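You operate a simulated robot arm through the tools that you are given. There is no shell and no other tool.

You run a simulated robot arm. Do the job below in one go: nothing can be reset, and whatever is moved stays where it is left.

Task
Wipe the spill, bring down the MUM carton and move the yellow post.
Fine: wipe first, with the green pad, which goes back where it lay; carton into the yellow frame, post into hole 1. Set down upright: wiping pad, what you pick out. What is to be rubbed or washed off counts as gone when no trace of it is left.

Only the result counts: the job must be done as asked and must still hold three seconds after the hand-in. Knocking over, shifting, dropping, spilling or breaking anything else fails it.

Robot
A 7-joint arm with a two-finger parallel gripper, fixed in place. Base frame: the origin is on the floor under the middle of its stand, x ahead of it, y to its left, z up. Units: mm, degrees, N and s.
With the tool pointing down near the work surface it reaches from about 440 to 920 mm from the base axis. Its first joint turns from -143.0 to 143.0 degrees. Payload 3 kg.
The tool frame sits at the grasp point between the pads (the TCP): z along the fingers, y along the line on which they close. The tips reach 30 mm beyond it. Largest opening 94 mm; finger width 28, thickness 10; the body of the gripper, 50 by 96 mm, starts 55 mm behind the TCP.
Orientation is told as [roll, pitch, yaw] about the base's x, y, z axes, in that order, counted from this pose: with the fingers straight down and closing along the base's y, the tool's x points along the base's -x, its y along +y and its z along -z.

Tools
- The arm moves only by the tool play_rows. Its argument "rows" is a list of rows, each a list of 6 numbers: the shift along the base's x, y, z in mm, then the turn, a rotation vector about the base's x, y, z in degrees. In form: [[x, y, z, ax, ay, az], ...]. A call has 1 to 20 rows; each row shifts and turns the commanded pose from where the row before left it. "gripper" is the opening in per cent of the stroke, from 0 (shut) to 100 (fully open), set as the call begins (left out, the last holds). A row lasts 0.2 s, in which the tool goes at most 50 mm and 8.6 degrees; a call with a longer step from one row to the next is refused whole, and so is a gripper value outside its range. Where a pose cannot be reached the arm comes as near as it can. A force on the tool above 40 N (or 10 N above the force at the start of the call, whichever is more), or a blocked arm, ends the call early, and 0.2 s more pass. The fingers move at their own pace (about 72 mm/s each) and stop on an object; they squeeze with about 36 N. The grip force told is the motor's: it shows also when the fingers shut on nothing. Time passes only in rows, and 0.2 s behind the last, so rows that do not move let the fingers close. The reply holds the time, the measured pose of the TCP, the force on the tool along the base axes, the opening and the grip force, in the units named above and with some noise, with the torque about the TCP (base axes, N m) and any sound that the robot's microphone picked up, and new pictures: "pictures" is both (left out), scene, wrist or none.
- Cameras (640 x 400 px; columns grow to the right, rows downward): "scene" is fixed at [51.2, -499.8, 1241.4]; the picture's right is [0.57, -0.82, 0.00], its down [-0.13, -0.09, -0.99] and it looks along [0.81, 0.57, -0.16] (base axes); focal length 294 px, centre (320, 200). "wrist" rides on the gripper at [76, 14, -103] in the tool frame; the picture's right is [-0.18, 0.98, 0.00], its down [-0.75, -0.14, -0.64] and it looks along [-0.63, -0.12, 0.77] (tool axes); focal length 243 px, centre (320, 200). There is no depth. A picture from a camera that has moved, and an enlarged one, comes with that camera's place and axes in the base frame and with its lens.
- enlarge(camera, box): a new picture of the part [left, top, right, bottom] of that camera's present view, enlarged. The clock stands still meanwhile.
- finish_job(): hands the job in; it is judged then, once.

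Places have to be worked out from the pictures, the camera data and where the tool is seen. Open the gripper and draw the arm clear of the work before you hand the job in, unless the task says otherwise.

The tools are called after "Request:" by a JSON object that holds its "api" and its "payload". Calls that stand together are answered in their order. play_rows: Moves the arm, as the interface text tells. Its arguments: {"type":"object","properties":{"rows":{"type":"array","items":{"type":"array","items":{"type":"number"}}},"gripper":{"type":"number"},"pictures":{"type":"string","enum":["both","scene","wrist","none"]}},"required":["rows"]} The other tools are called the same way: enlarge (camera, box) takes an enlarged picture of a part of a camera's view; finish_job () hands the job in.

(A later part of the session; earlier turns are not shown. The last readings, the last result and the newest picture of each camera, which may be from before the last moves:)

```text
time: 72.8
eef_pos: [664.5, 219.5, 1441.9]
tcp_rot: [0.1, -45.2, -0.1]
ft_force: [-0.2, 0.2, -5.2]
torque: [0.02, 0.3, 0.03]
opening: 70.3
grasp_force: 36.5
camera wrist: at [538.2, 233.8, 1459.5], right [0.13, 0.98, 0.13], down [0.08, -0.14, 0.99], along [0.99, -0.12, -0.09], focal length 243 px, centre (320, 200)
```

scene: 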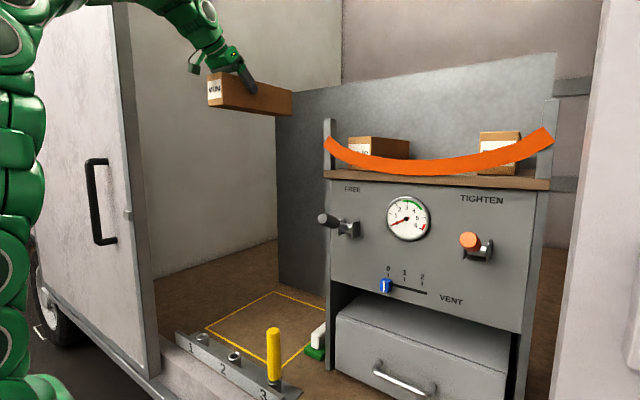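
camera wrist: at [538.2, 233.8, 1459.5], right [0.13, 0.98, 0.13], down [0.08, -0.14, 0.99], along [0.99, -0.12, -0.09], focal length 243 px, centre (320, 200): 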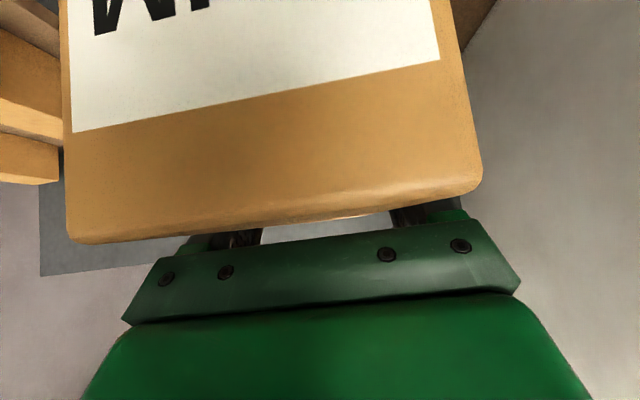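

The carton hangs steady over the frame area. I lower it to well above the floor, heading for TCP (728, 219), which centres it in the frame (x≈609–958, y≈41–397).

Request:
{"api": "play_rows", "payload": {"rows": [[2, 0, -12, 0, 0, 0], [3, 0, -25, 0, 0, 0], [4, 0, -38, 0, 0, 0], [4, 0, -42, 0, 0, 0], [4, 0, -42, 0, 0, 0], [4, 0, -42, 0, 0, 0], [4, 0, -42, 0, 0, 0], [4, 0, -42, 0, 0, 0], [4, 0, -42, 0, 0, 0], [4, 0, -42, 0, 0, 0], [4, 0, -42, 0, 0, 0], [4, 0, -42, 0, 0, 0], [4, 0, -42, 0, 0, 0], [4, 0, -42, 0, 0, 0], [4, 0, -42, 0, 0, 0], [4, 0, -38, 0, 0, 0], [2, 0, -25, 0, 0, 0], [0.5, 0, -12, 0, 0, 0], [0, 0, 0, 0, 0, 0]]}}

```text
time: 76.8
eef_pos: [727.1, 218.8, 787.9]
tcp_rot: [0.1, -45.1, -0.2]
ft_force: [0.7, -0.6, -6.3]
torque: [0.0, 0.29, -0.01]
opening: 70.3
grasp_force: 35.4
camera wrist: at [600.7, 233.2, 805.8], right [0.13, 0.98, 0.13], down [0.08, -0.14, 0.99], along [0.99, -0.12, -0.09], focal length 243 px, centre (320, 200)
```

scene: 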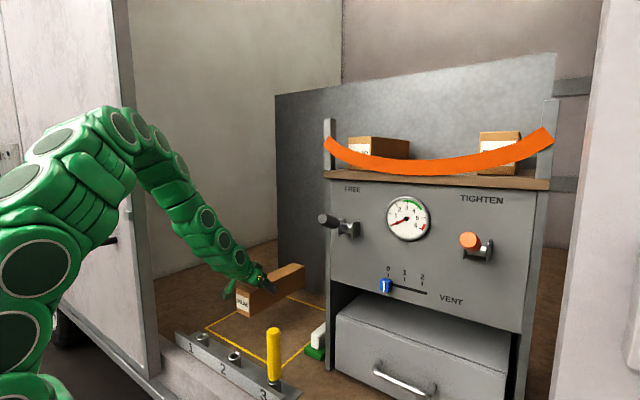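
wrist: 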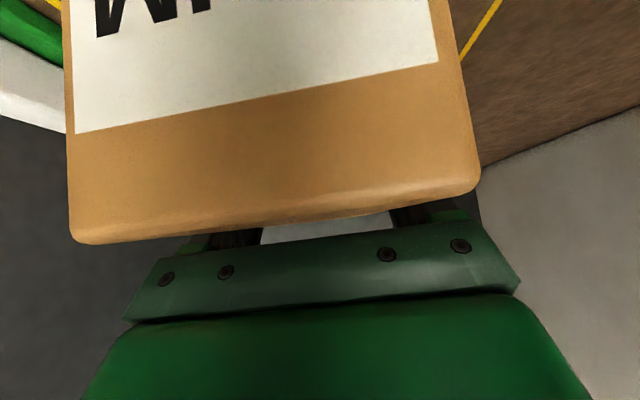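

The carton is about 100 mm above the floor. I check its alignment over the frame.

Request:
{"api": "enlarge", "payload": {"camera": "scene", "box": [160, 230, 350, 380]}}

```text
2.67 times, centred on (255, 305) of scene
camera zoom: at [51.2, -499.8, 1241.4], right [0.57, -0.82, 0.0], down [-0.13, -0.09, -0.99], along [0.81, 0.57, -0.16], focal length 783 px, centre (493, -80)
```

zoom: 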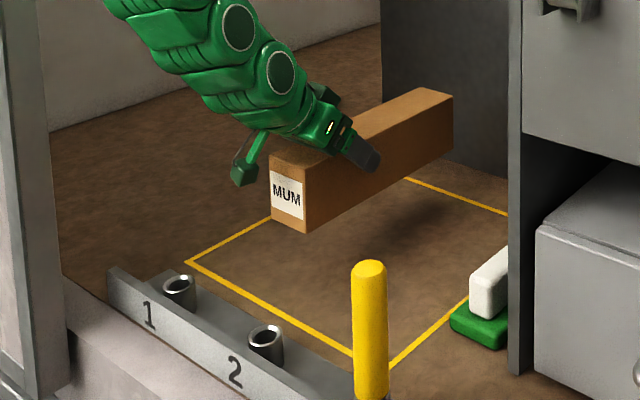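

It hangs right over the frame. I lower it to just above the floor.

Request:
{"api": "play_rows", "payload": {"rows": [[0, 0, -15, 0, 0, 0], [0, 0, -22, 0, 0, 0], [0, 0, -22, 0, 0, 0], [0, 0, -15, 0, 0, 0], [0, 0, -10, 0, 0, 0], [0, 0, -5, 0, 0, 0], [0, 0, -3, 0, 0, 0], [0, 0, 0, 0, 0, 0]]}}

Request:
{"api": "enlarge", "payload": {"camera": "scene", "box": [160, 230, 350, 380]}}

```text
time: 78.6
eef_pos: [728.3, 219.9, 695.8]
tcp_rot: [0.1, -45.1, -0.2]
ft_force: [0.1, 0.8, -5.5]
torque: [-0.02, 0.29, 0.0]
opening: 70.2
grasp_force: 35.9
camera wrist: at [600.6, 233.9, 712.8], right [0.13, 0.98, 0.13], down [0.08, -0.14, 0.99], along [0.99, -0.12, -0.1], focal length 243 px, centre (320, 200)
```

scene: 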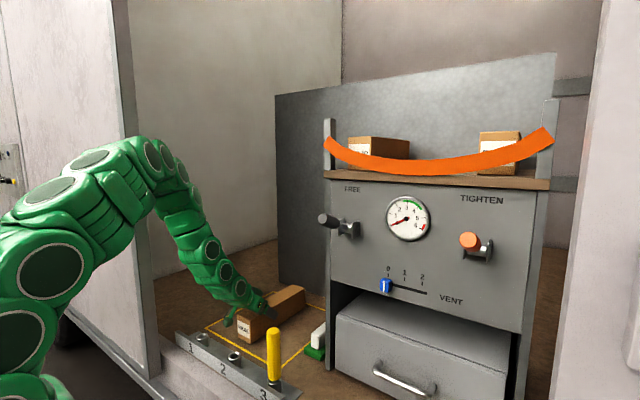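
wrist: 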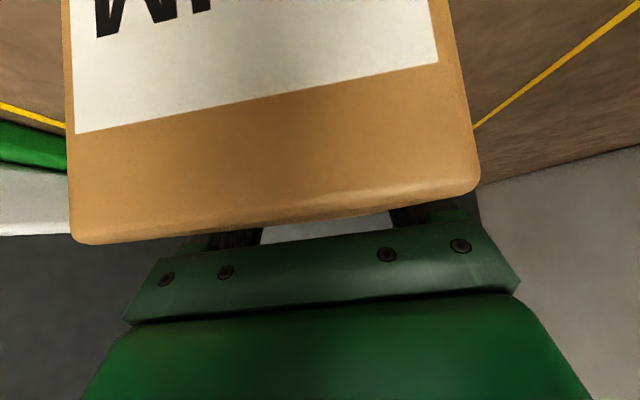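

```text
2.67 times, centred on (255, 305) of scene
camera zoom: at [51.2, -499.8, 1241.4], right [0.57, -0.82, 0.0], down [-0.13, -0.09, -0.99], along [0.81, 0.57, -0.16], focal length 783 px, centre (493, -80)
```

zoom: 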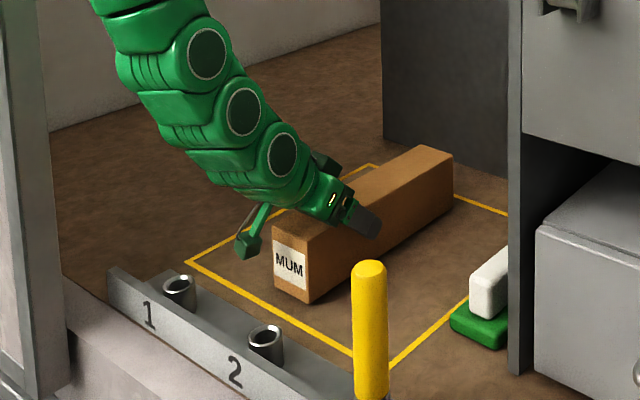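

It's inside the frame with room all around. I lower in small steps until it stands.

Request:
{"api": "play_rows", "payload": {"rows": [[0, 0, -2, 0, 0, 0], [0, 0, -2, 0, 0, 0], [0, 0, -1, 0, 0, 0], [0, 0, 0, 0, 0, 0]], "pictures": "none"}}

```text
time: 79.6
eef_pos: [727.2, 219.1, 690.0]
tcp_rot: [0.2, -45.2, -0.2]
ft_force: [0.3, 0.1, -6.5]
torque: [0.01, 0.3, -0.04]
opening: 70.4
grasp_force: 35.7
```

Request:
{"api": "play_rows", "payload": {"rows": [[0, 0, -1, 0, 0, 0], [0, 0, -1, 0, 0, 0], [0, 0, -1, 0, 0, 0], [0, 0, 0, 0, 0, 0]], "pictures": "none"}}

```text
time: 80.6
eef_pos: [727.9, 217.7, 688.2]
tcp_rot: [0.2, -45.2, -0.1]
ft_force: [0.7, 1.2, 6.6]
torque: [-0.26, -0.55, -0.14]
opening: 70.5
grasp_force: 35.7
```

It stands on the floor (contact 6.6 N up). I ease 0.5 mm, open fully, and withdraw straight up.

Request:
{"api": "play_rows", "payload": {"rows": [[0, 0, 0.5, 0, 0, 0], [0, 0, 0, 0, 0, 0]], "pictures": "none"}}

Request:
{"api": "play_rows", "payload": {"rows": [[0, 0, 0, 0, 0, 0], [0, 0, 0, 0, 0, 0], [0, 0, 0, 0, 0, 0]], "gripper": 100}}

```text
time: 81.2
eef_pos: [728.2, 219.3, 687.9]
tcp_rot: [0.1, -45.1, -0.1]
ft_force: [4.6, 1.5, 2.6]
torque: [-0.24, -0.75, 0.24]
opening: 70.3
grasp_force: 36.4
```

```text
time: 82.0
eef_pos: [727.5, 218.0, 689.0]
tcp_rot: [0.1, -45.2, 0.0]
ft_force: [0.6, 0.4, 0.5]
torque: [-0.02, -0.02, 0.01]
opening: 94.1
grasp_force: 0.0
camera wrist: at [600.4, 233.3, 706.0], right [0.13, 0.98, 0.13], down [0.08, -0.14, 0.99], along [0.99, -0.12, -0.09], focal length 243 px, centre (320, 200)
```

scene: 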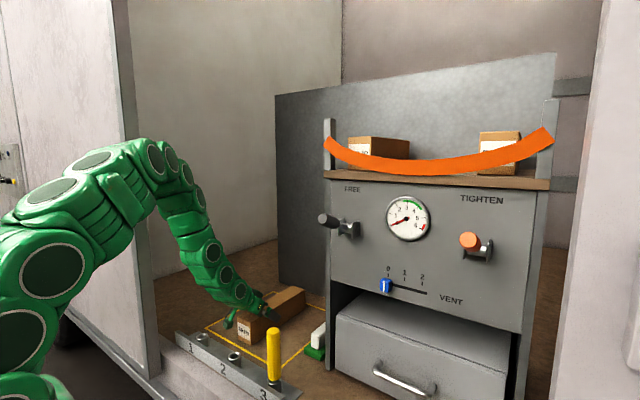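
wrist: 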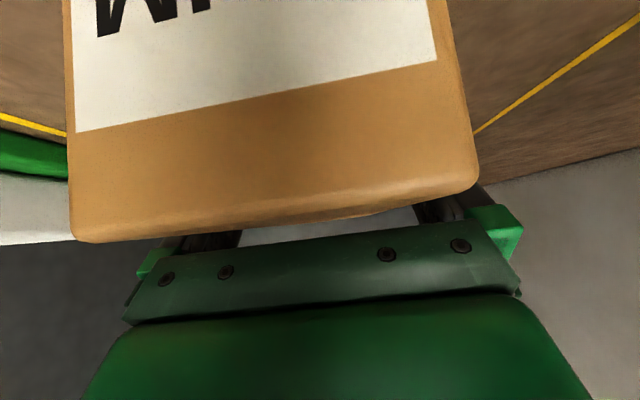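

Released cleanly. I rise straight up to about z=930.

Request:
{"api": "play_rows", "payload": {"rows": [[0, 0, 8, 0, 0, 0], [0, 0, 15, 0, 0, 0], [0, 0, 25, 0, 0, 0], [0, 0, 35, 0, 0, 0], [0, 0, 40, 0, 0, 0], [0, 0, 40, 0, 0, 0], [0, 0, 40, 0, 0, 0], [0, 0, 40, 0, 0, 0], [0, 0, 0, 0, 0, 0]]}}

Request:
{"api": "enlarge", "payload": {"camera": "scene", "box": [160, 250, 360, 400]}}

```text
time: 84.0
eef_pos: [725.7, 217.1, 932.5]
tcp_rot: [0.2, -45.1, 0.0]
ft_force: [-1.0, 0.9, -0.3]
torque: [0.04, 0.0, -0.03]
opening: 94.0
grasp_force: 0.1
camera wrist: at [598.8, 232.9, 948.9], right [0.13, 0.98, 0.13], down [0.08, -0.14, 0.99], along [0.99, -0.12, -0.09], focal length 243 px, centre (320, 200)
```

scene: 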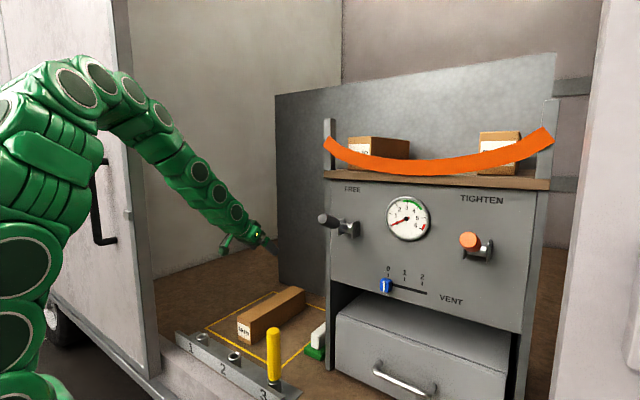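
wrist: 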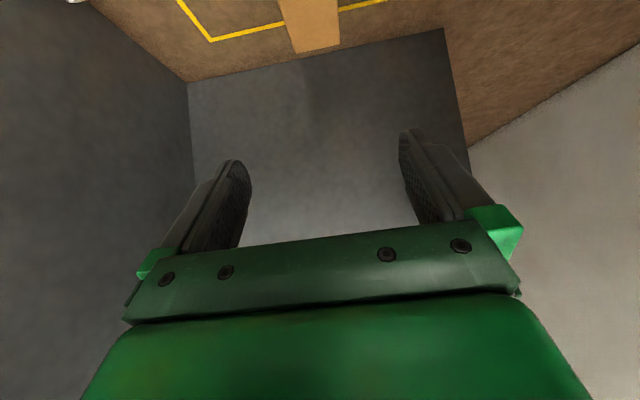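

```text
2.67 times, centred on (260, 325) of scene
camera zoom: at [51.2, -499.8, 1241.4], right [0.57, -0.82, 0.0], down [-0.13, -0.09, -0.99], along [0.81, 0.57, -0.16], focal length 783 px, centre (480, -133)
```

zoom: 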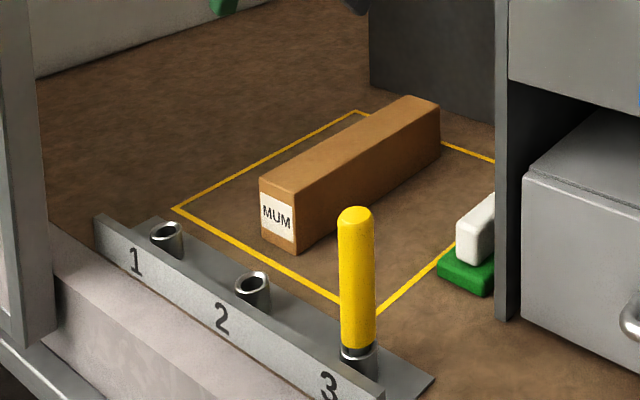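

The carton stands upright inside the frame. Now the post: I draw back, raise and turn the tool to point straight down for a look at the rack.

Request:
{"api": "play_rows", "payload": {"rows": [[-34, -11, 11, 0, 7.5, 0], [-34, -11, 11, 0, 7.5, 0], [-34, -11, 11, 0, 7.5, 0], [-34, -11, 11, 0, 7.5, 0], [-34, -11, 11, 0, 7.5, 0], [-34, -11, 11, 0, 7.5, 0], [0, 0, 0, 0, 0, 0]]}}

Request:
{"api": "enlarge", "payload": {"camera": "wrist", "box": [140, 0, 500, 200]}}

Request:
{"api": "enlarge", "payload": {"camera": "scene", "box": [170, 310, 310, 400]}}

```text
time: 85.6
eef_pos: [522.4, 151.9, 998.8]
tcp_rot: [-0.1, 0.1, -0.2]
ft_force: [-0.2, 0.4, 0.1]
torque: [-0.01, 0.01, 0.0]
opening: 94.0
grasp_force: 0.0
camera wrist: at [446.0, 165.7, 1099.7], right [0.19, 0.98, 0.0], down [0.75, -0.14, 0.64], along [0.63, -0.12, -0.77], focal length 243 px, centre (320, 200)
```

scene: 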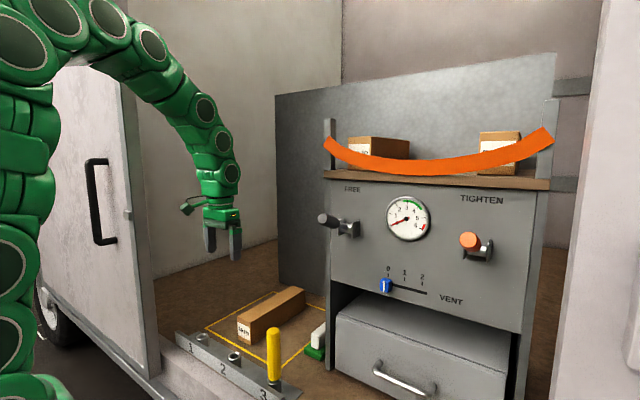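
wrist: 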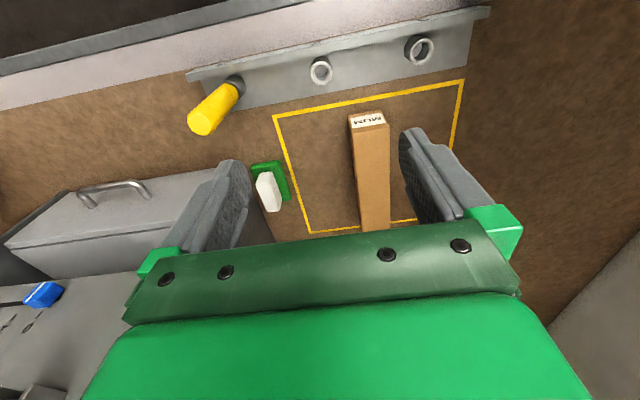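

```text
1.78 times, centred on (320, 100) of wrist
camera zoom: at [446.0, 165.7, 1099.7], right [0.19, 0.98, 0.0], down [0.75, -0.14, 0.64], along [0.63, -0.12, -0.77], focal length 431 px, centre (320, 378)
```

zoom: 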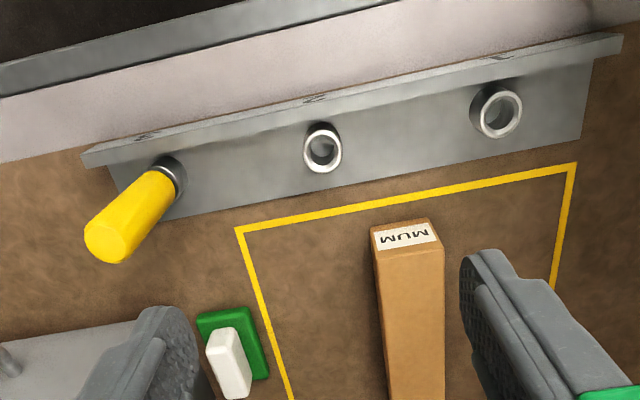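

```text
4.44 times, centred on (240, 355) of scene
camera zoom: at [51.2, -499.8, 1241.4], right [0.57, -0.82, 0.0], down [-0.13, -0.09, -0.99], along [0.81, 0.57, -0.16], focal length 1304 px, centre (676, -489)
```

zoom: 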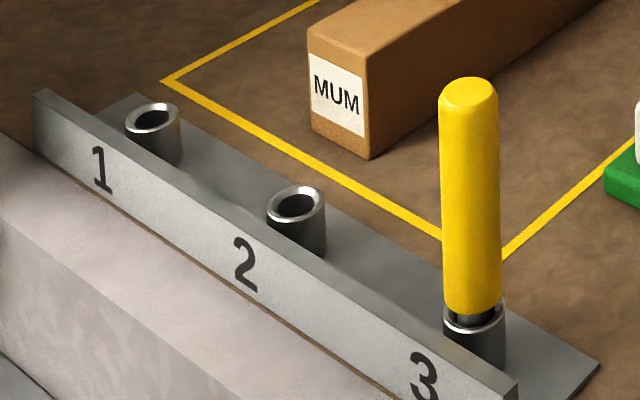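

The rim of tube 1 comes out at (542, 312, 651), tube 2 at (542, 151), and the post at (542.5, -10.3) with its top at z≈793. To get the offset precisely I take matched close views, first over hole 1.

Request:
{"api": "play_rows", "payload": {"rows": [[0, 32, -30, 0, 0, 0], [0, 32, -30, 0, 0, 0], [0, 32, -35, 0, 0, 0], [-1, 32, -35, 0, 0, 0], [-1, 32, -35, 0, 0, 0], [0, 0, -34, 0, 0, 0], [0, 0, 0, 0, 0, 0], [0, 0, 0, 0, 0, 0]], "gripper": 65}}

Request:
{"api": "enlarge", "payload": {"camera": "wrist", "box": [220, 40, 400, 180]}}

```text
time: 87.4
eef_pos: [522.4, 312.1, 799.8]
tcp_rot: [0.1, -0.1, 0.0]
ft_force: [0.1, -0.2, -0.1]
torque: [0.0, 0.05, -0.01]
opening: 61.2
grasp_force: 0.0
camera wrist: at [444.9, 327.0, 901.6], right [0.19, 0.98, 0.0], down [0.75, -0.14, 0.64], along [0.63, -0.12, -0.77], focal length 243 px, centre (320, 200)
```

scene: 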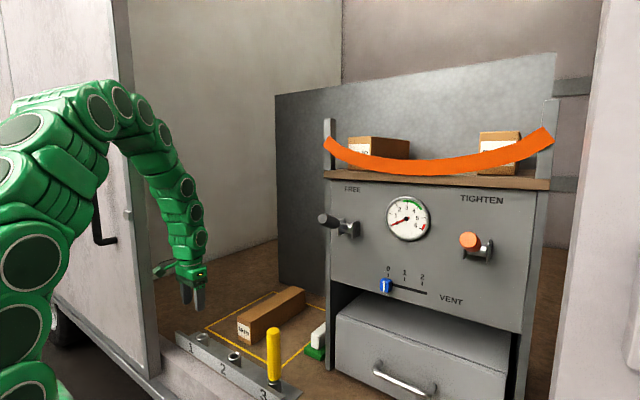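
wrist: 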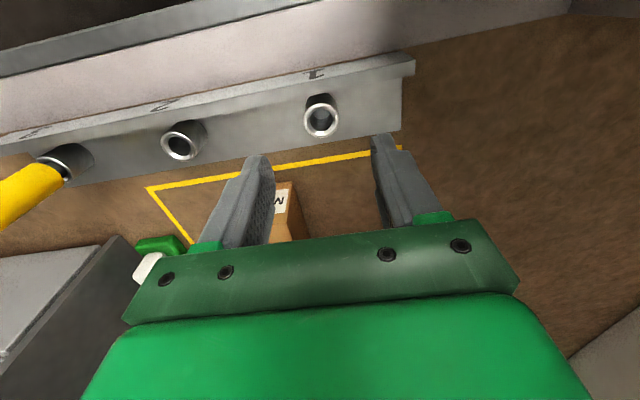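

```text
2.86 times, centred on (310, 110) of wrist
camera zoom: at [444.9, 327.0, 901.6], right [0.19, 0.98, 0.0], down [0.75, -0.14, 0.64], along [0.63, -0.12, -0.77], focal length 693 px, centre (349, 457)
```

zoom: 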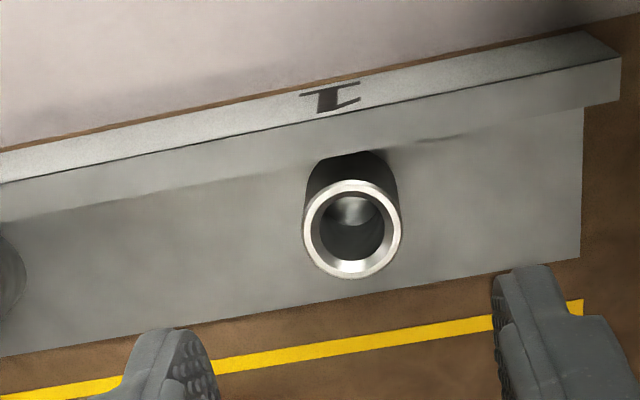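

Hole 1 reads about (543, 310–312) here. I go up and across to the post.

Request:
{"api": "play_rows", "payload": {"rows": [[0, 0, 40, 0, 0, 0], [0, -10, 45, 0, 0, 0], [3, -40, 15, 0, 0, 0], [3, -45, 0, 0, 0, 0], [3, -45, 0, 0, 0, 0], [3, -45, 0, 0, 0, 0], [3, -45, 0, 0, 0, 0], [3, -45, 0, 0, 0, 0], [2, -30, 0, 0, 0, 0], [1.6, -18, 0, 0, 0, 0], [0, 0, 0, 0, 0, 0], [0, 0, 0, 0, 0, 0]]}}

Request:
{"api": "enlarge", "payload": {"camera": "wrist", "box": [220, 0, 420, 180]}}

Request:
{"api": "enlarge", "payload": {"camera": "scene", "box": [200, 240, 320, 400]}}

```text
time: 90.0
eef_pos: [543.9, -9.3, 897.4]
tcp_rot: [0.0, -0.1, -0.1]
ft_force: [0.7, 0.7, 0.2]
torque: [-0.04, -0.01, -0.03]
opening: 61.0
grasp_force: 0.1
camera wrist: at [468.4, 6.3, 999.1], right [0.19, 0.98, 0.0], down [0.75, -0.14, 0.64], along [0.63, -0.12, -0.77], focal length 243 px, centre (320, 200)
```

scene: 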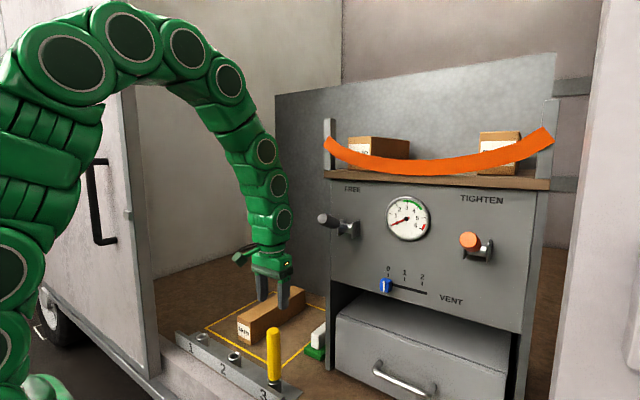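
wrist: 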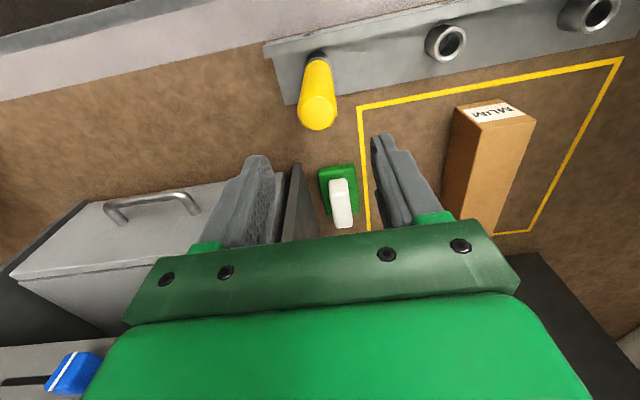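

```text
2.22 times, centred on (320, 90) of wrist
camera zoom: at [468.4, 6.3, 999.1], right [0.19, 0.98, 0.0], down [0.75, -0.14, 0.64], along [0.63, -0.12, -0.77], focal length 539 px, centre (320, 444)
```

zoom: 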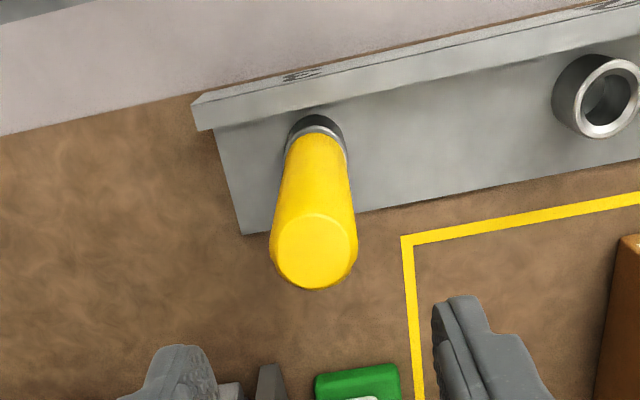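

```text
2.50 times, centred on (260, 320) of scene
camera zoom: at [51.2, -499.8, 1241.4], right [0.57, -0.82, 0.0], down [-0.13, -0.09, -0.99], along [0.81, 0.57, -0.16], focal length 734 px, centre (470, -100)
```

zoom: 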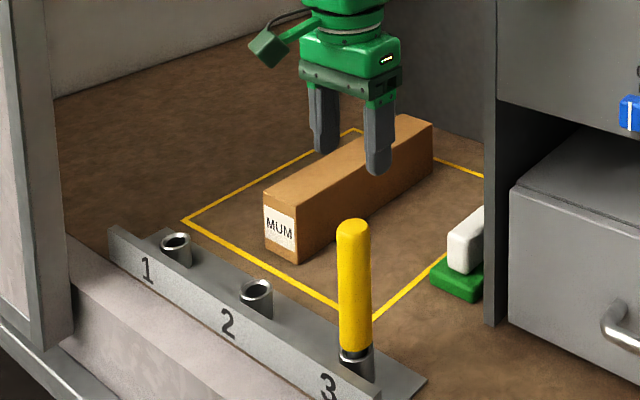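

The post's top centre reads (542.6, -9.5). I shift by (-1.5, -2) and descend around it to z≈775 first.

Request:
{"api": "play_rows", "payload": {"rows": [[-1.5, -2, -20, 0, 0, 0], [0, 0, -30, 0, 0, 0], [0, 0, -30, 0, 0, 0], [0, 0, -25, 0, 0, 0], [0, 0, -17, 0, 0, 0], [0, 0, 0, 0, 0, 0]]}}

Request:
{"api": "enlarge", "payload": {"camera": "wrist", "box": [220, 40, 420, 240]}}

Request:
{"api": "enlarge", "payload": {"camera": "scene", "box": [200, 240, 320, 400]}}

```text
time: 91.4
eef_pos: [541.7, -11.8, 775.0]
tcp_rot: [0.0, -0.2, 0.0]
ft_force: [0.2, 0.3, 0.1]
torque: [0.02, -0.03, 0.0]
opening: 61.2
grasp_force: 0.0
camera wrist: at [464.2, 2.9, 877.0], right [0.19, 0.98, 0.0], down [0.75, -0.14, 0.64], along [0.63, -0.12, -0.77], focal length 243 px, centre (320, 200)
```

scene: 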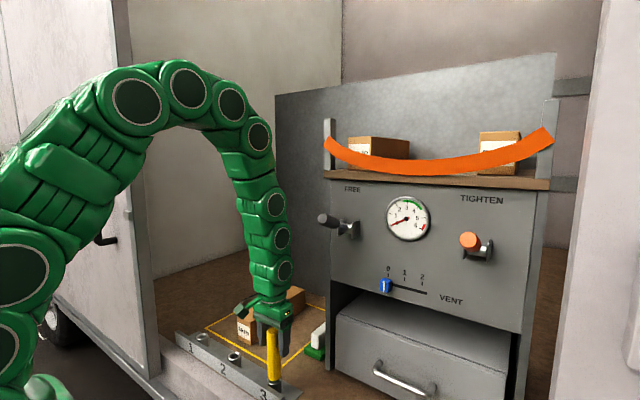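
wrist: 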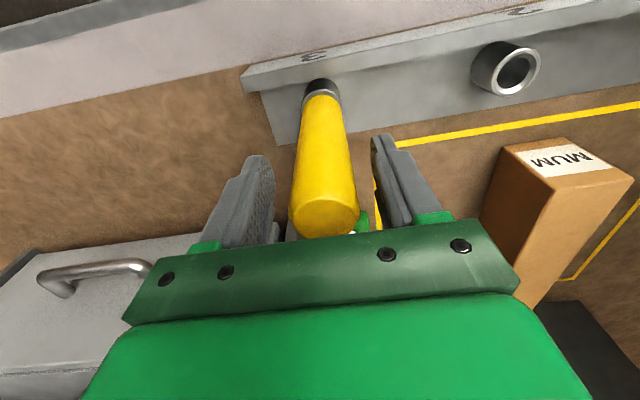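

```text
2.00 times, centred on (320, 140) of wrist
camera zoom: at [464.2, 2.9, 877.0], right [0.19, 0.98, 0.0], down [0.75, -0.14, 0.64], along [0.63, -0.12, -0.77], focal length 485 px, centre (320, 320)
```

zoom: 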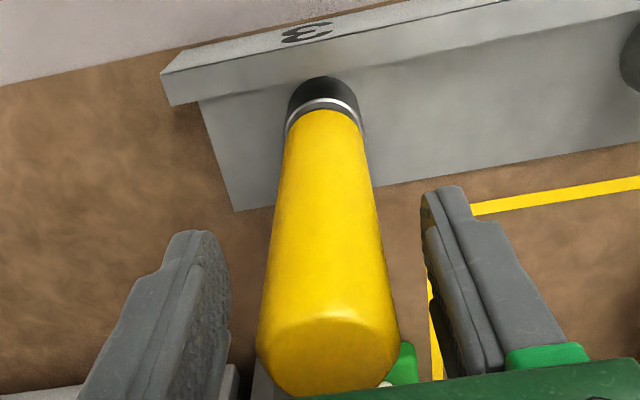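

```text
2.50 times, centred on (260, 320) of scene
camera zoom: at [51.2, -499.8, 1241.4], right [0.57, -0.82, 0.0], down [-0.13, -0.09, -0.99], along [0.81, 0.57, -0.16], focal length 734 px, centre (470, -100)
```

zoom: 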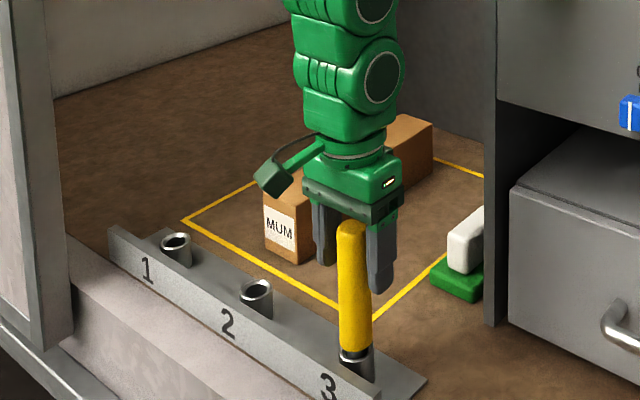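

The post stands between the fingers. I nudge by (+2, +1), go down 15 mm, then close gently on it.

Request:
{"api": "play_rows", "payload": {"rows": [[2, 1, -5, 0, 0, 0], [0, 0, -5, 0, 0, 0], [0, 0, -5, 0, 0, 0], [0, 0, 0, 0, 0, 0]], "pictures": "none"}}

Request:
{"api": "play_rows", "payload": {"rows": [[0, 0, 0, 0, 0, 0], [0, 0, 0, 0, 0, 0], [0, 0, 0, 0, 0, 0], [0, 0, 0, 0, 0, 0]], "gripper": 0}}

```text
time: 92.4
eef_pos: [544.2, -10.6, 761.4]
tcp_rot: [0.0, -0.1, -0.2]
ft_force: [-0.5, -0.4, 0.4]
torque: [-0.04, 0.03, 0.01]
opening: 61.1
grasp_force: 0.0
```

```text
time: 93.4
eef_pos: [544.3, -11.6, 760.1]
tcp_rot: [0.0, -0.1, -0.3]
ft_force: [0.1, -0.5, 1.0]
torque: [-0.1, 0.07, 0.02]
opening: 33.4
grasp_force: 36.2
camera wrist: at [467.1, 3.7, 862.7], right [0.19, 0.98, 0.0], down [0.75, -0.14, 0.64], along [0.63, -0.12, -0.77], focal length 243 px, centre (320, 200)
```

scene: 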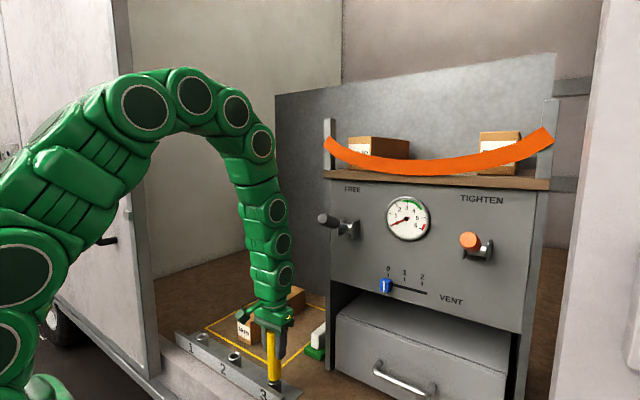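
wrist: 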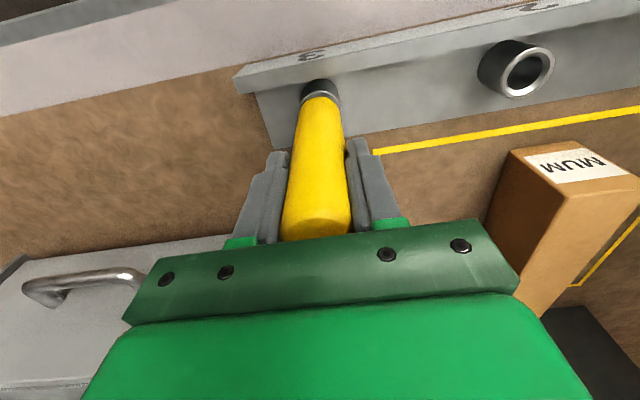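

Gripped at 33 mm. Before lifting, I take tight scene zooms of the three tubes to fix the spacing between hole 3 and hole 1.

Request:
{"api": "enlarge", "payload": {"camera": "scene", "box": [190, 325, 222, 345]}}

Request:
{"api": "enlarge", "payload": {"camera": "scene", "box": [222, 345, 254, 365]}}

Request:
{"api": "enlarge", "payload": {"camera": "scene", "box": [258, 370, 290, 390]}}

Request:
{"api": "enlarge", "payload": {"camera": "wrist", "box": [220, 40, 420, 240]}}

```text
16.00 times, centred on (206, 335) of scene
camera zoom: at [51.2, -499.8, 1241.4], right [0.57, -0.82, 0.0], down [-0.13, -0.09, -0.99], along [0.81, 0.57, -0.16], focal length 4696 px, centre (2144, -1960)
```

zoom: 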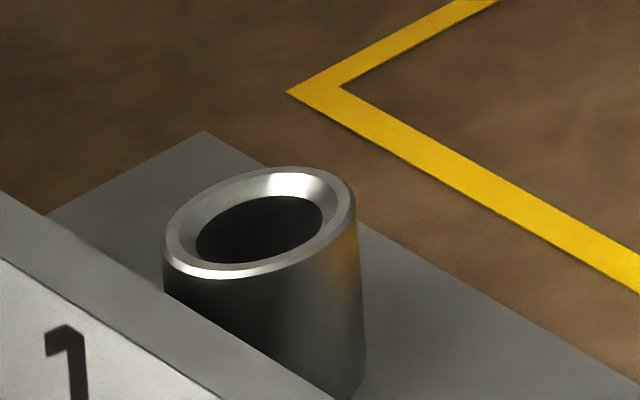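

```text
16.00 times, centred on (238, 355) of scene
camera zoom: at [51.2, -499.8, 1241.4], right [0.57, -0.82, 0.0], down [-0.13, -0.09, -0.99], along [0.81, 0.57, -0.16], focal length 4696 px, centre (1632, -2280)
```

zoom: 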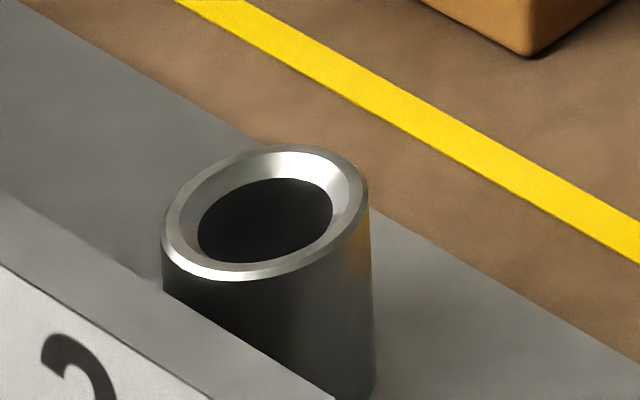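

```text
16.00 times, centred on (274, 380) of scene
camera zoom: at [51.2, -499.8, 1241.4], right [0.57, -0.82, 0.0], down [-0.13, -0.09, -0.99], along [0.81, 0.57, -0.16], focal length 4696 px, centre (1056, -2680)
```

zoom: 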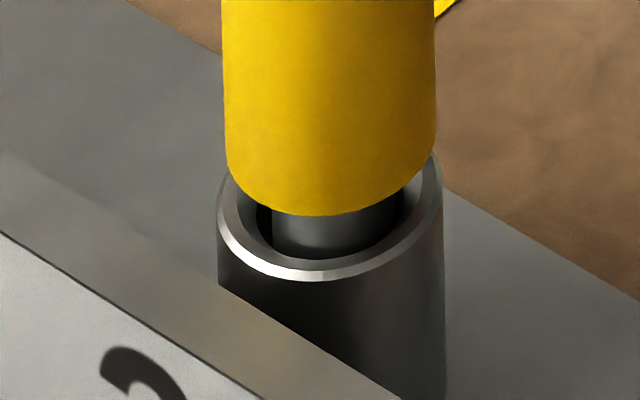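

```text
2.00 times, centred on (320, 140) of wrist
camera zoom: at [467.1, 3.7, 862.7], right [0.19, 0.98, 0.0], down [0.75, -0.14, 0.64], along [0.63, -0.12, -0.77], focal length 485 px, centre (320, 320)
```

zoom: 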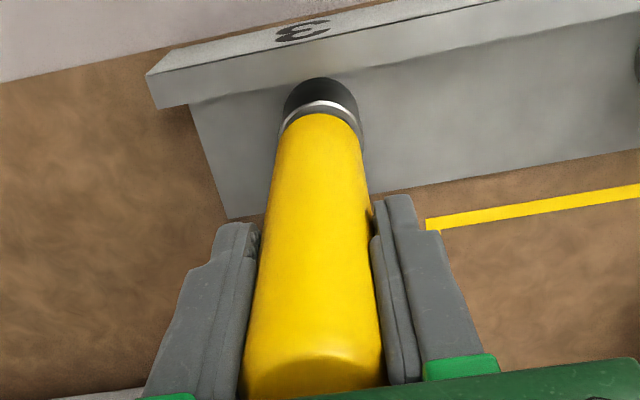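

The tubes have chamfered mouths (bore ≈24 mm, plug ≈21 mm), and the holes are spaced about 160.5 mm, so hole 1 is ≈ +320.7 mm in y from hole 3. I lift the post straight up.

Request:
{"api": "play_rows", "payload": {"rows": [[0, 0, 4, 0, 0, 0], [0, 0, 8, 0, 0, 0], [0, 0, 12, 0, 0, 0], [0, 0, 16, 0, 0, 0], [0, 0, 20, 0, 0, 0], [0, 0, 20, 0, 0, 0], [0, 0, 0, 0, 0, 0]]}}

Request:
{"api": "enlarge", "payload": {"camera": "scene", "box": [180, 270, 320, 400]}}

```text
time: 95.0
eef_pos: [543.4, -12.5, 841.7]
tcp_rot: [0.0, 0.0, -0.2]
ft_force: [-0.9, 0.3, -1.2]
torque: [0.0, 0.0, 0.02]
opening: 33.1
grasp_force: 36.1
camera wrist: at [466.2, 3.0, 943.7], right [0.19, 0.98, 0.0], down [0.75, -0.14, 0.64], along [0.63, -0.12, -0.77], focal length 243 px, centre (320, 200)
```

scene: 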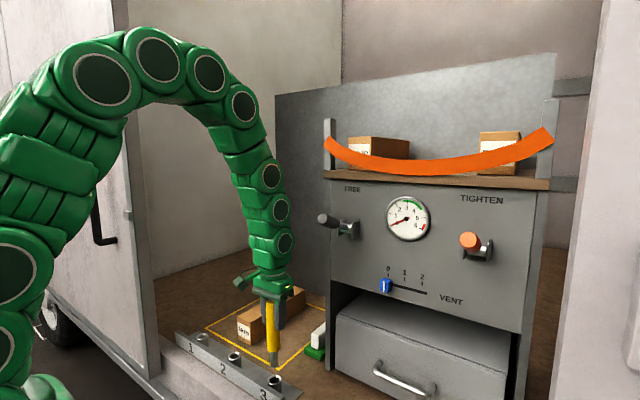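
wrist: 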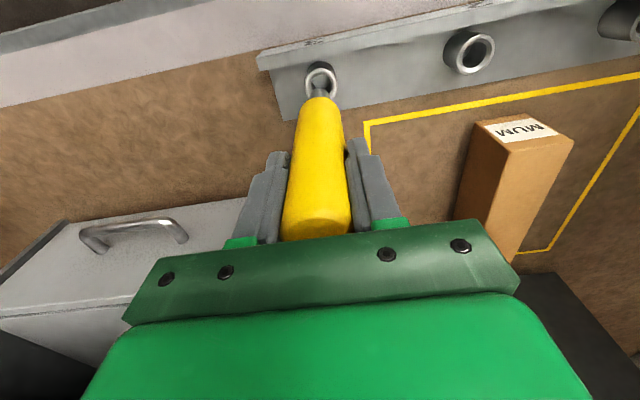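

```text
3.08 times, centred on (250, 335) of scene
camera zoom: at [51.2, -499.8, 1241.4], right [0.57, -0.82, 0.0], down [-0.13, -0.09, -0.99], along [0.81, 0.57, -0.16], focal length 903 px, centre (535, -215)
```

zoom: 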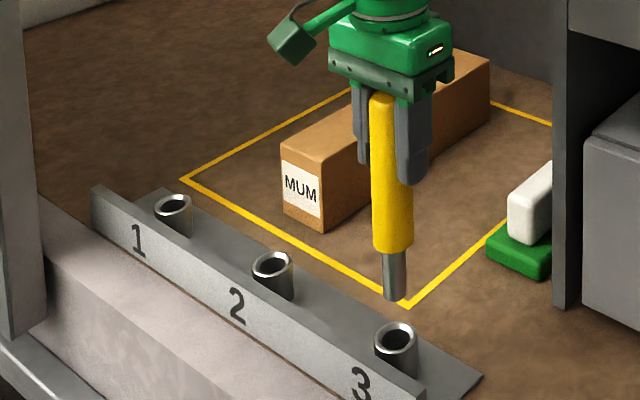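

The post is free of hole 3 with its plug about 40 mm above the rim. I zoom on the now-open tube 3 to refine the spacing.

Request:
{"api": "enlarge", "payload": {"camera": "scene", "box": [258, 370, 290, 390]}}

Request:
{"api": "enlarge", "payload": {"camera": "scene", "box": [256, 340, 296, 365]}}

Request:
{"api": "enlarge", "payload": {"camera": "wrist", "box": [260, 40, 380, 120]}}

```text
16.00 times, centred on (274, 380) of scene
camera zoom: at [51.2, -499.8, 1241.4], right [0.57, -0.82, 0.0], down [-0.13, -0.09, -0.99], along [0.81, 0.57, -0.16], focal length 4696 px, centre (1056, -2680)
```

zoom: 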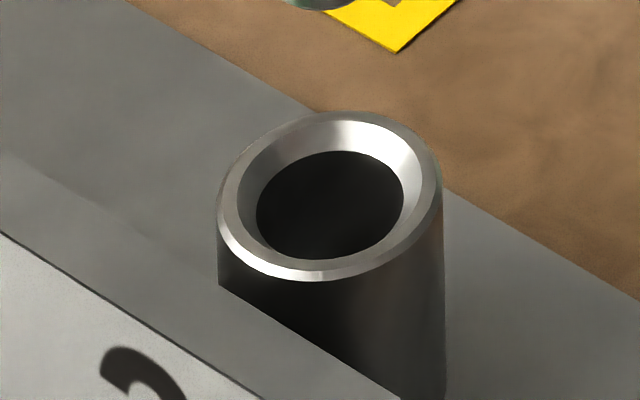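

```text
16.00 times, centred on (276, 352) of scene
camera zoom: at [51.2, -499.8, 1241.4], right [0.57, -0.82, 0.0], down [-0.13, -0.09, -0.99], along [0.81, 0.57, -0.16], focal length 4696 px, centre (1024, -2240)
```

zoom: 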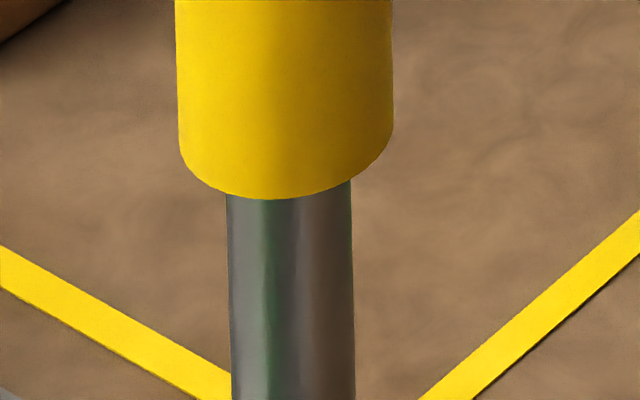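

```text
5.00 times, centred on (320, 80) of wrist
camera zoom: at [466.2, 3.0, 943.7], right [0.19, 0.98, 0.0], down [0.75, -0.14, 0.64], along [0.63, -0.12, -0.77], focal length 1213 px, centre (320, 800)
```

zoom: 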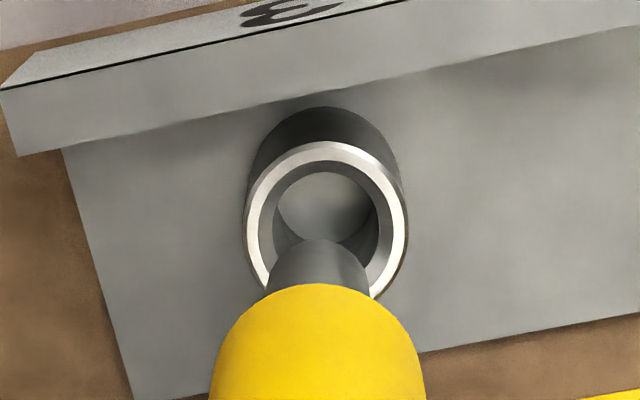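

Tube 3's rim centre confirms the spacing (≈321 mm in all). I carry the post over to hole 1 at this height.

Request:
{"api": "play_rows", "payload": {"rows": [[0, 12, 0, 0, 0, 0], [0, 28, 0, 0, 0, 0], [0, 38, 0, 0, 0, 0], [0, 40, 0, 0, 0, 0], [0, 40, 0, 0, 0, 0], [0, 40, 0, 0, 0, 0], [0, 40, 0, 0, 0, 0], [0, 38, 0, 0, 0, 0], [0, 30, 0, 0, 0, 0], [0, 14.7, 0, 0, 0, 0], [0, 0, 0, 0, 0, 0], [0, 0, 0, 0, 0, 0]]}}

Request:
{"api": "enlarge", "payload": {"camera": "wrist", "box": [260, 40, 380, 120]}}

Request:
{"api": "enlarge", "payload": {"camera": "scene", "box": [174, 290, 238, 350]}}

```text
time: 97.6
eef_pos: [543.1, 309.1, 840.2]
tcp_rot: [0.0, -0.2, -0.1]
ft_force: [-0.5, -0.1, -0.9]
torque: [-0.01, 0.02, 0.01]
opening: 33.3
grasp_force: 36.1
camera wrist: at [465.6, 324.8, 942.1], right [0.19, 0.98, 0.0], down [0.75, -0.14, 0.64], along [0.63, -0.12, -0.77], focal length 243 px, centre (320, 200)
```

scene: 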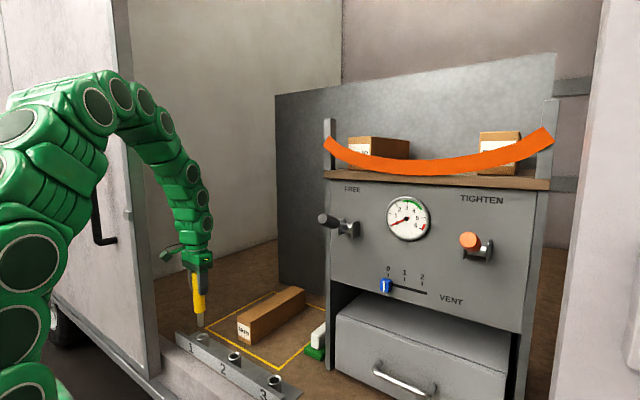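
wrist: 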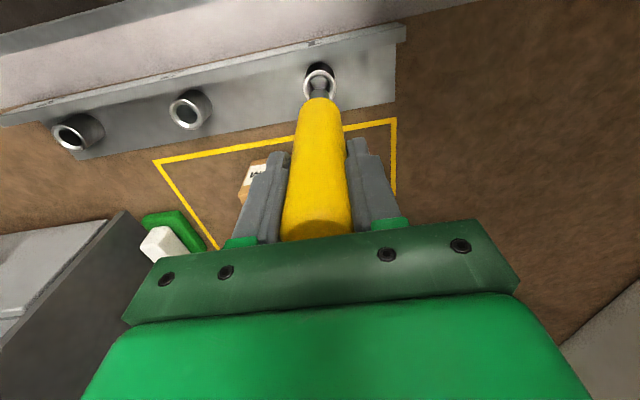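

```text
5.00 times, centred on (320, 80) of wrist
camera zoom: at [465.6, 324.8, 942.1], right [0.19, 0.98, 0.0], down [0.75, -0.14, 0.64], along [0.63, -0.12, -0.77], focal length 1213 px, centre (320, 800)
```

zoom: 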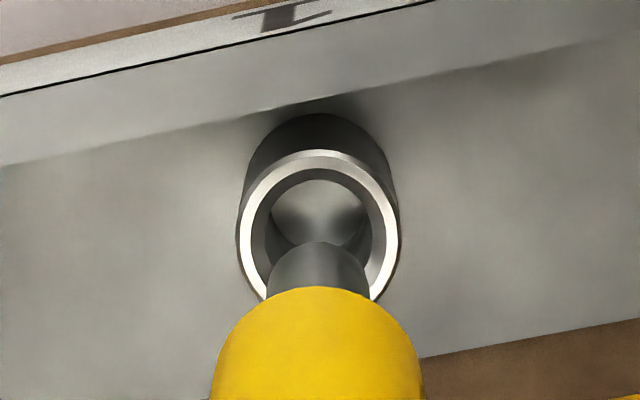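

```text
6.67 times, centred on (206, 320) of scene
camera zoom: at [51.2, -499.8, 1241.4], right [0.57, -0.82, 0.0], down [-0.13, -0.09, -0.99], along [0.81, 0.57, -0.16], focal length 1957 px, centre (1080, -600)
```

zoom: 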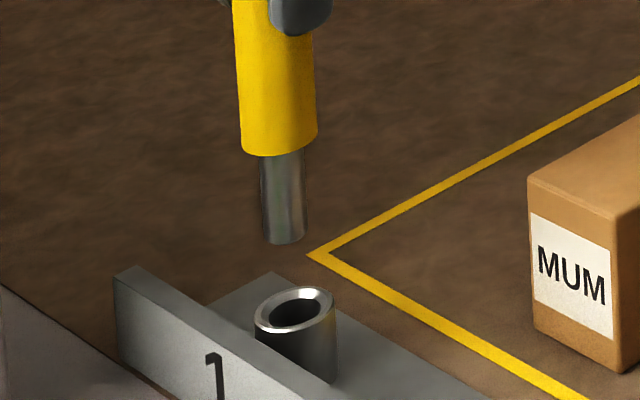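

Matched views show the hole lies about 1.5 mm toward +x and 1.7 mm toward -y of the plug. I correct that and lower 28 mm to hover just above the rim.

Request:
{"api": "play_rows", "payload": {"rows": [[1.5, -1.7, 0, 0, 0, 0], [0, 0, -10, 0, 0, 0], [0, 0, -10, 0, 0, 0], [0, 0, -8, 0, 0, 0], [0, 0, 0, 0, 0, 0], [0, 0, 0, 0, 0, 0]]}}

Request:
{"api": "enlarge", "payload": {"camera": "wrist", "box": [260, 40, 380, 120]}}

Request:
{"api": "enlarge", "payload": {"camera": "scene", "box": [184, 315, 224, 345]}}

```text
time: 99.0
eef_pos: [545.8, 308.2, 810.4]
tcp_rot: [0.0, -0.2, -0.1]
ft_force: [-0.2, 0.2, -1.1]
torque: [0.04, 0.01, -0.02]
opening: 33.3
grasp_force: 35.5
camera wrist: at [468.4, 322.7, 913.7], right [0.19, 0.98, 0.0], down [0.75, -0.14, 0.64], along [0.63, -0.12, -0.77], focal length 243 px, centre (320, 200)
```

scene: 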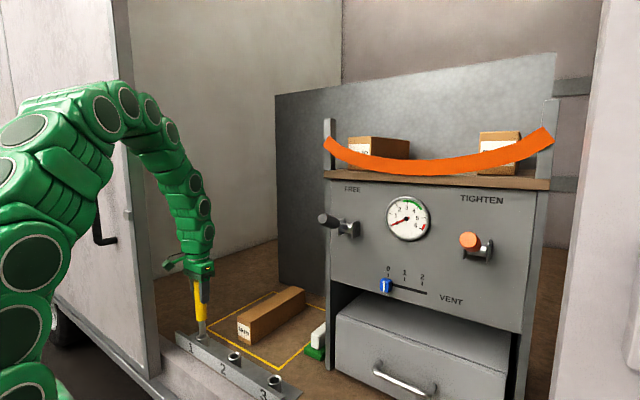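
wrist: 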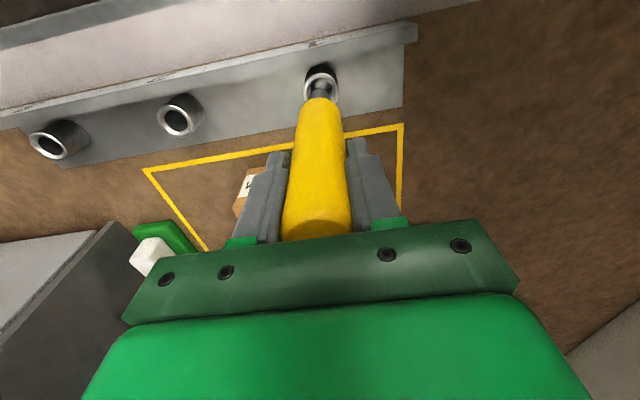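

```text
5.00 times, centred on (320, 80) of wrist
camera zoom: at [468.4, 322.7, 913.7], right [0.19, 0.98, 0.0], down [0.75, -0.14, 0.64], along [0.63, -0.12, -0.77], focal length 1213 px, centre (320, 800)
```

zoom: 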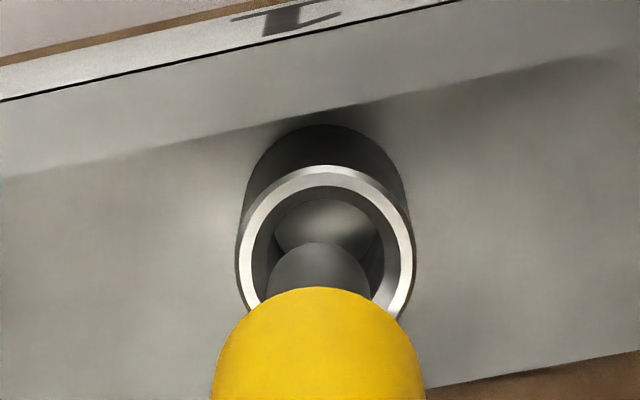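

```text
13.33 times, centred on (204, 330) of scene
camera zoom: at [51.2, -499.8, 1241.4], right [0.57, -0.82, 0.0], down [-0.13, -0.09, -0.99], along [0.81, 0.57, -0.16], focal length 3914 px, centre (1867, -1533)
```

zoom: 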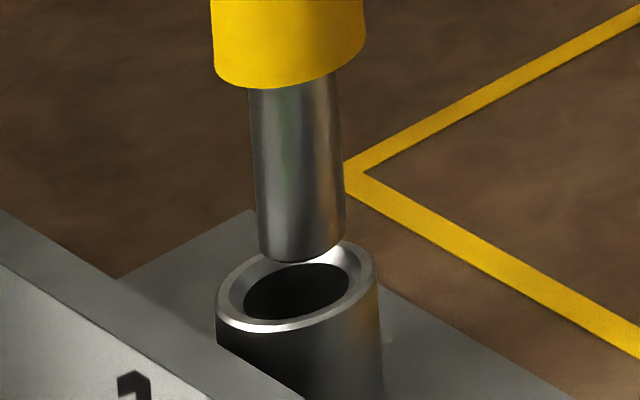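

Now the scene view shows the plug about 2 mm past the hole's centre line; combining both views the hole centre is about (-2.4, +1.5) from the plug. I correct and look again.

Request:
{"api": "play_rows", "payload": {"rows": [[-2.4, 1.5, 0, 0, 0, 0], [0, 0, 0, 0, 0, 0], [0, 0, 0, 0, 0, 0]], "pictures": "none"}}

Request:
{"api": "enlarge", "payload": {"camera": "wrist", "box": [260, 40, 380, 120]}}

Request:
{"api": "enlarge", "payload": {"camera": "scene", "box": [184, 315, 224, 345]}}

```text
time: 99.8
eef_pos: [542.2, 309.7, 811.8]
tcp_rot: [0.0, -0.1, -0.1]
ft_force: [0.6, 0.1, -2.1]
torque: [0.03, 0.0, 0.0]
opening: 33.5
grasp_force: 36.4
```

```text
5.00 times, centred on (320, 80) of wrist
camera zoom: at [466.0, 323.7, 913.9], right [0.19, 0.98, 0.0], down [0.75, -0.14, 0.64], along [0.63, -0.12, -0.77], focal length 1213 px, centre (320, 800)
```

zoom: 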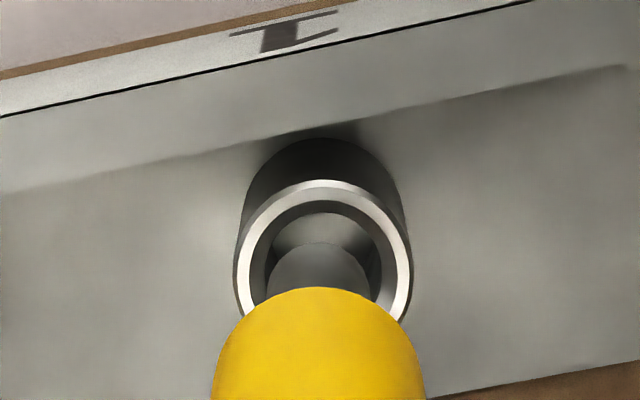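

```text
13.33 times, centred on (204, 330) of scene
camera zoom: at [51.2, -499.8, 1241.4], right [0.57, -0.82, 0.0], down [-0.13, -0.09, -0.99], along [0.81, 0.57, -0.16], focal length 3914 px, centre (1867, -1533)
```

zoom: 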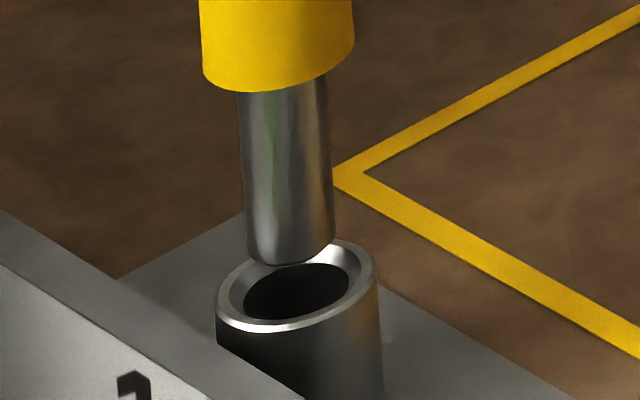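

Both views now show the plug centred over the hole to within about 1 mm. I lower it slowly into the chamfered mouth.

Request:
{"api": "play_rows", "payload": {"rows": [[0, 0, -4, 0, 0, 0], [0, 0, -4, 0, 0, 0], [0, 0, -4, 0, 0, 0], [0, 0, -4, 0, 0, 0], [0, 0, 0, 0, 0, 0]], "pictures": "none"}}

Request:
{"api": "enlarge", "payload": {"camera": "scene", "box": [184, 315, 224, 345]}}

Request:
{"api": "enlarge", "payload": {"camera": "wrist", "box": [260, 40, 380, 120]}}

```text
time: 101.0
eef_pos: [541.6, 308.0, 797.4]
tcp_rot: [0.0, -0.1, 0.0]
ft_force: [-0.4, 0.5, -1.0]
torque: [0.01, -0.01, -0.02]
opening: 33.3
grasp_force: 35.9
```

```text
13.33 times, centred on (204, 330) of scene
camera zoom: at [51.2, -499.8, 1241.4], right [0.57, -0.82, 0.0], down [-0.13, -0.09, -0.99], along [0.81, 0.57, -0.16], focal length 3914 px, centre (1867, -1533)
```

zoom: 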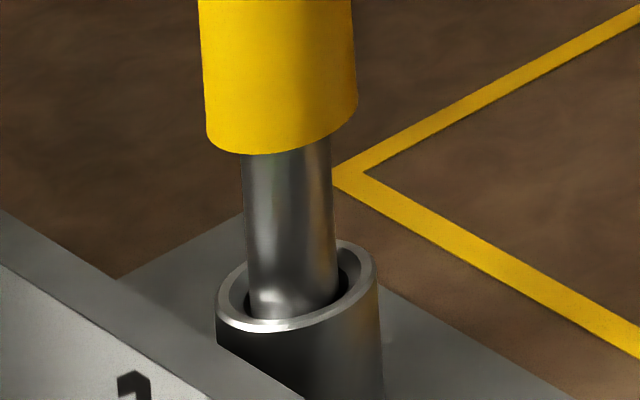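

```text
5.00 times, centred on (320, 80) of wrist
camera zoom: at [465.5, 323.3, 898.7], right [0.19, 0.98, 0.0], down [0.75, -0.14, 0.64], along [0.63, -0.12, -0.77], focal length 1213 px, centre (320, 800)
```

zoom: 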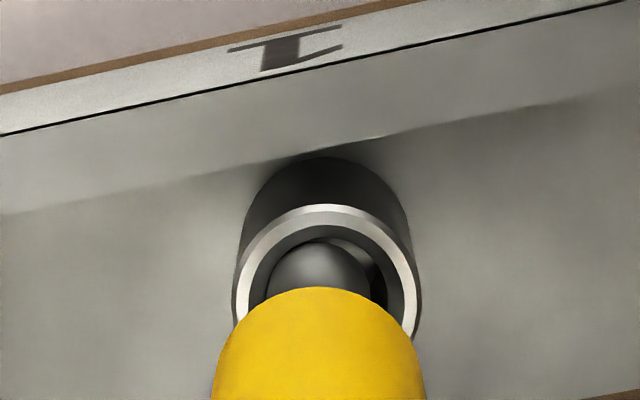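

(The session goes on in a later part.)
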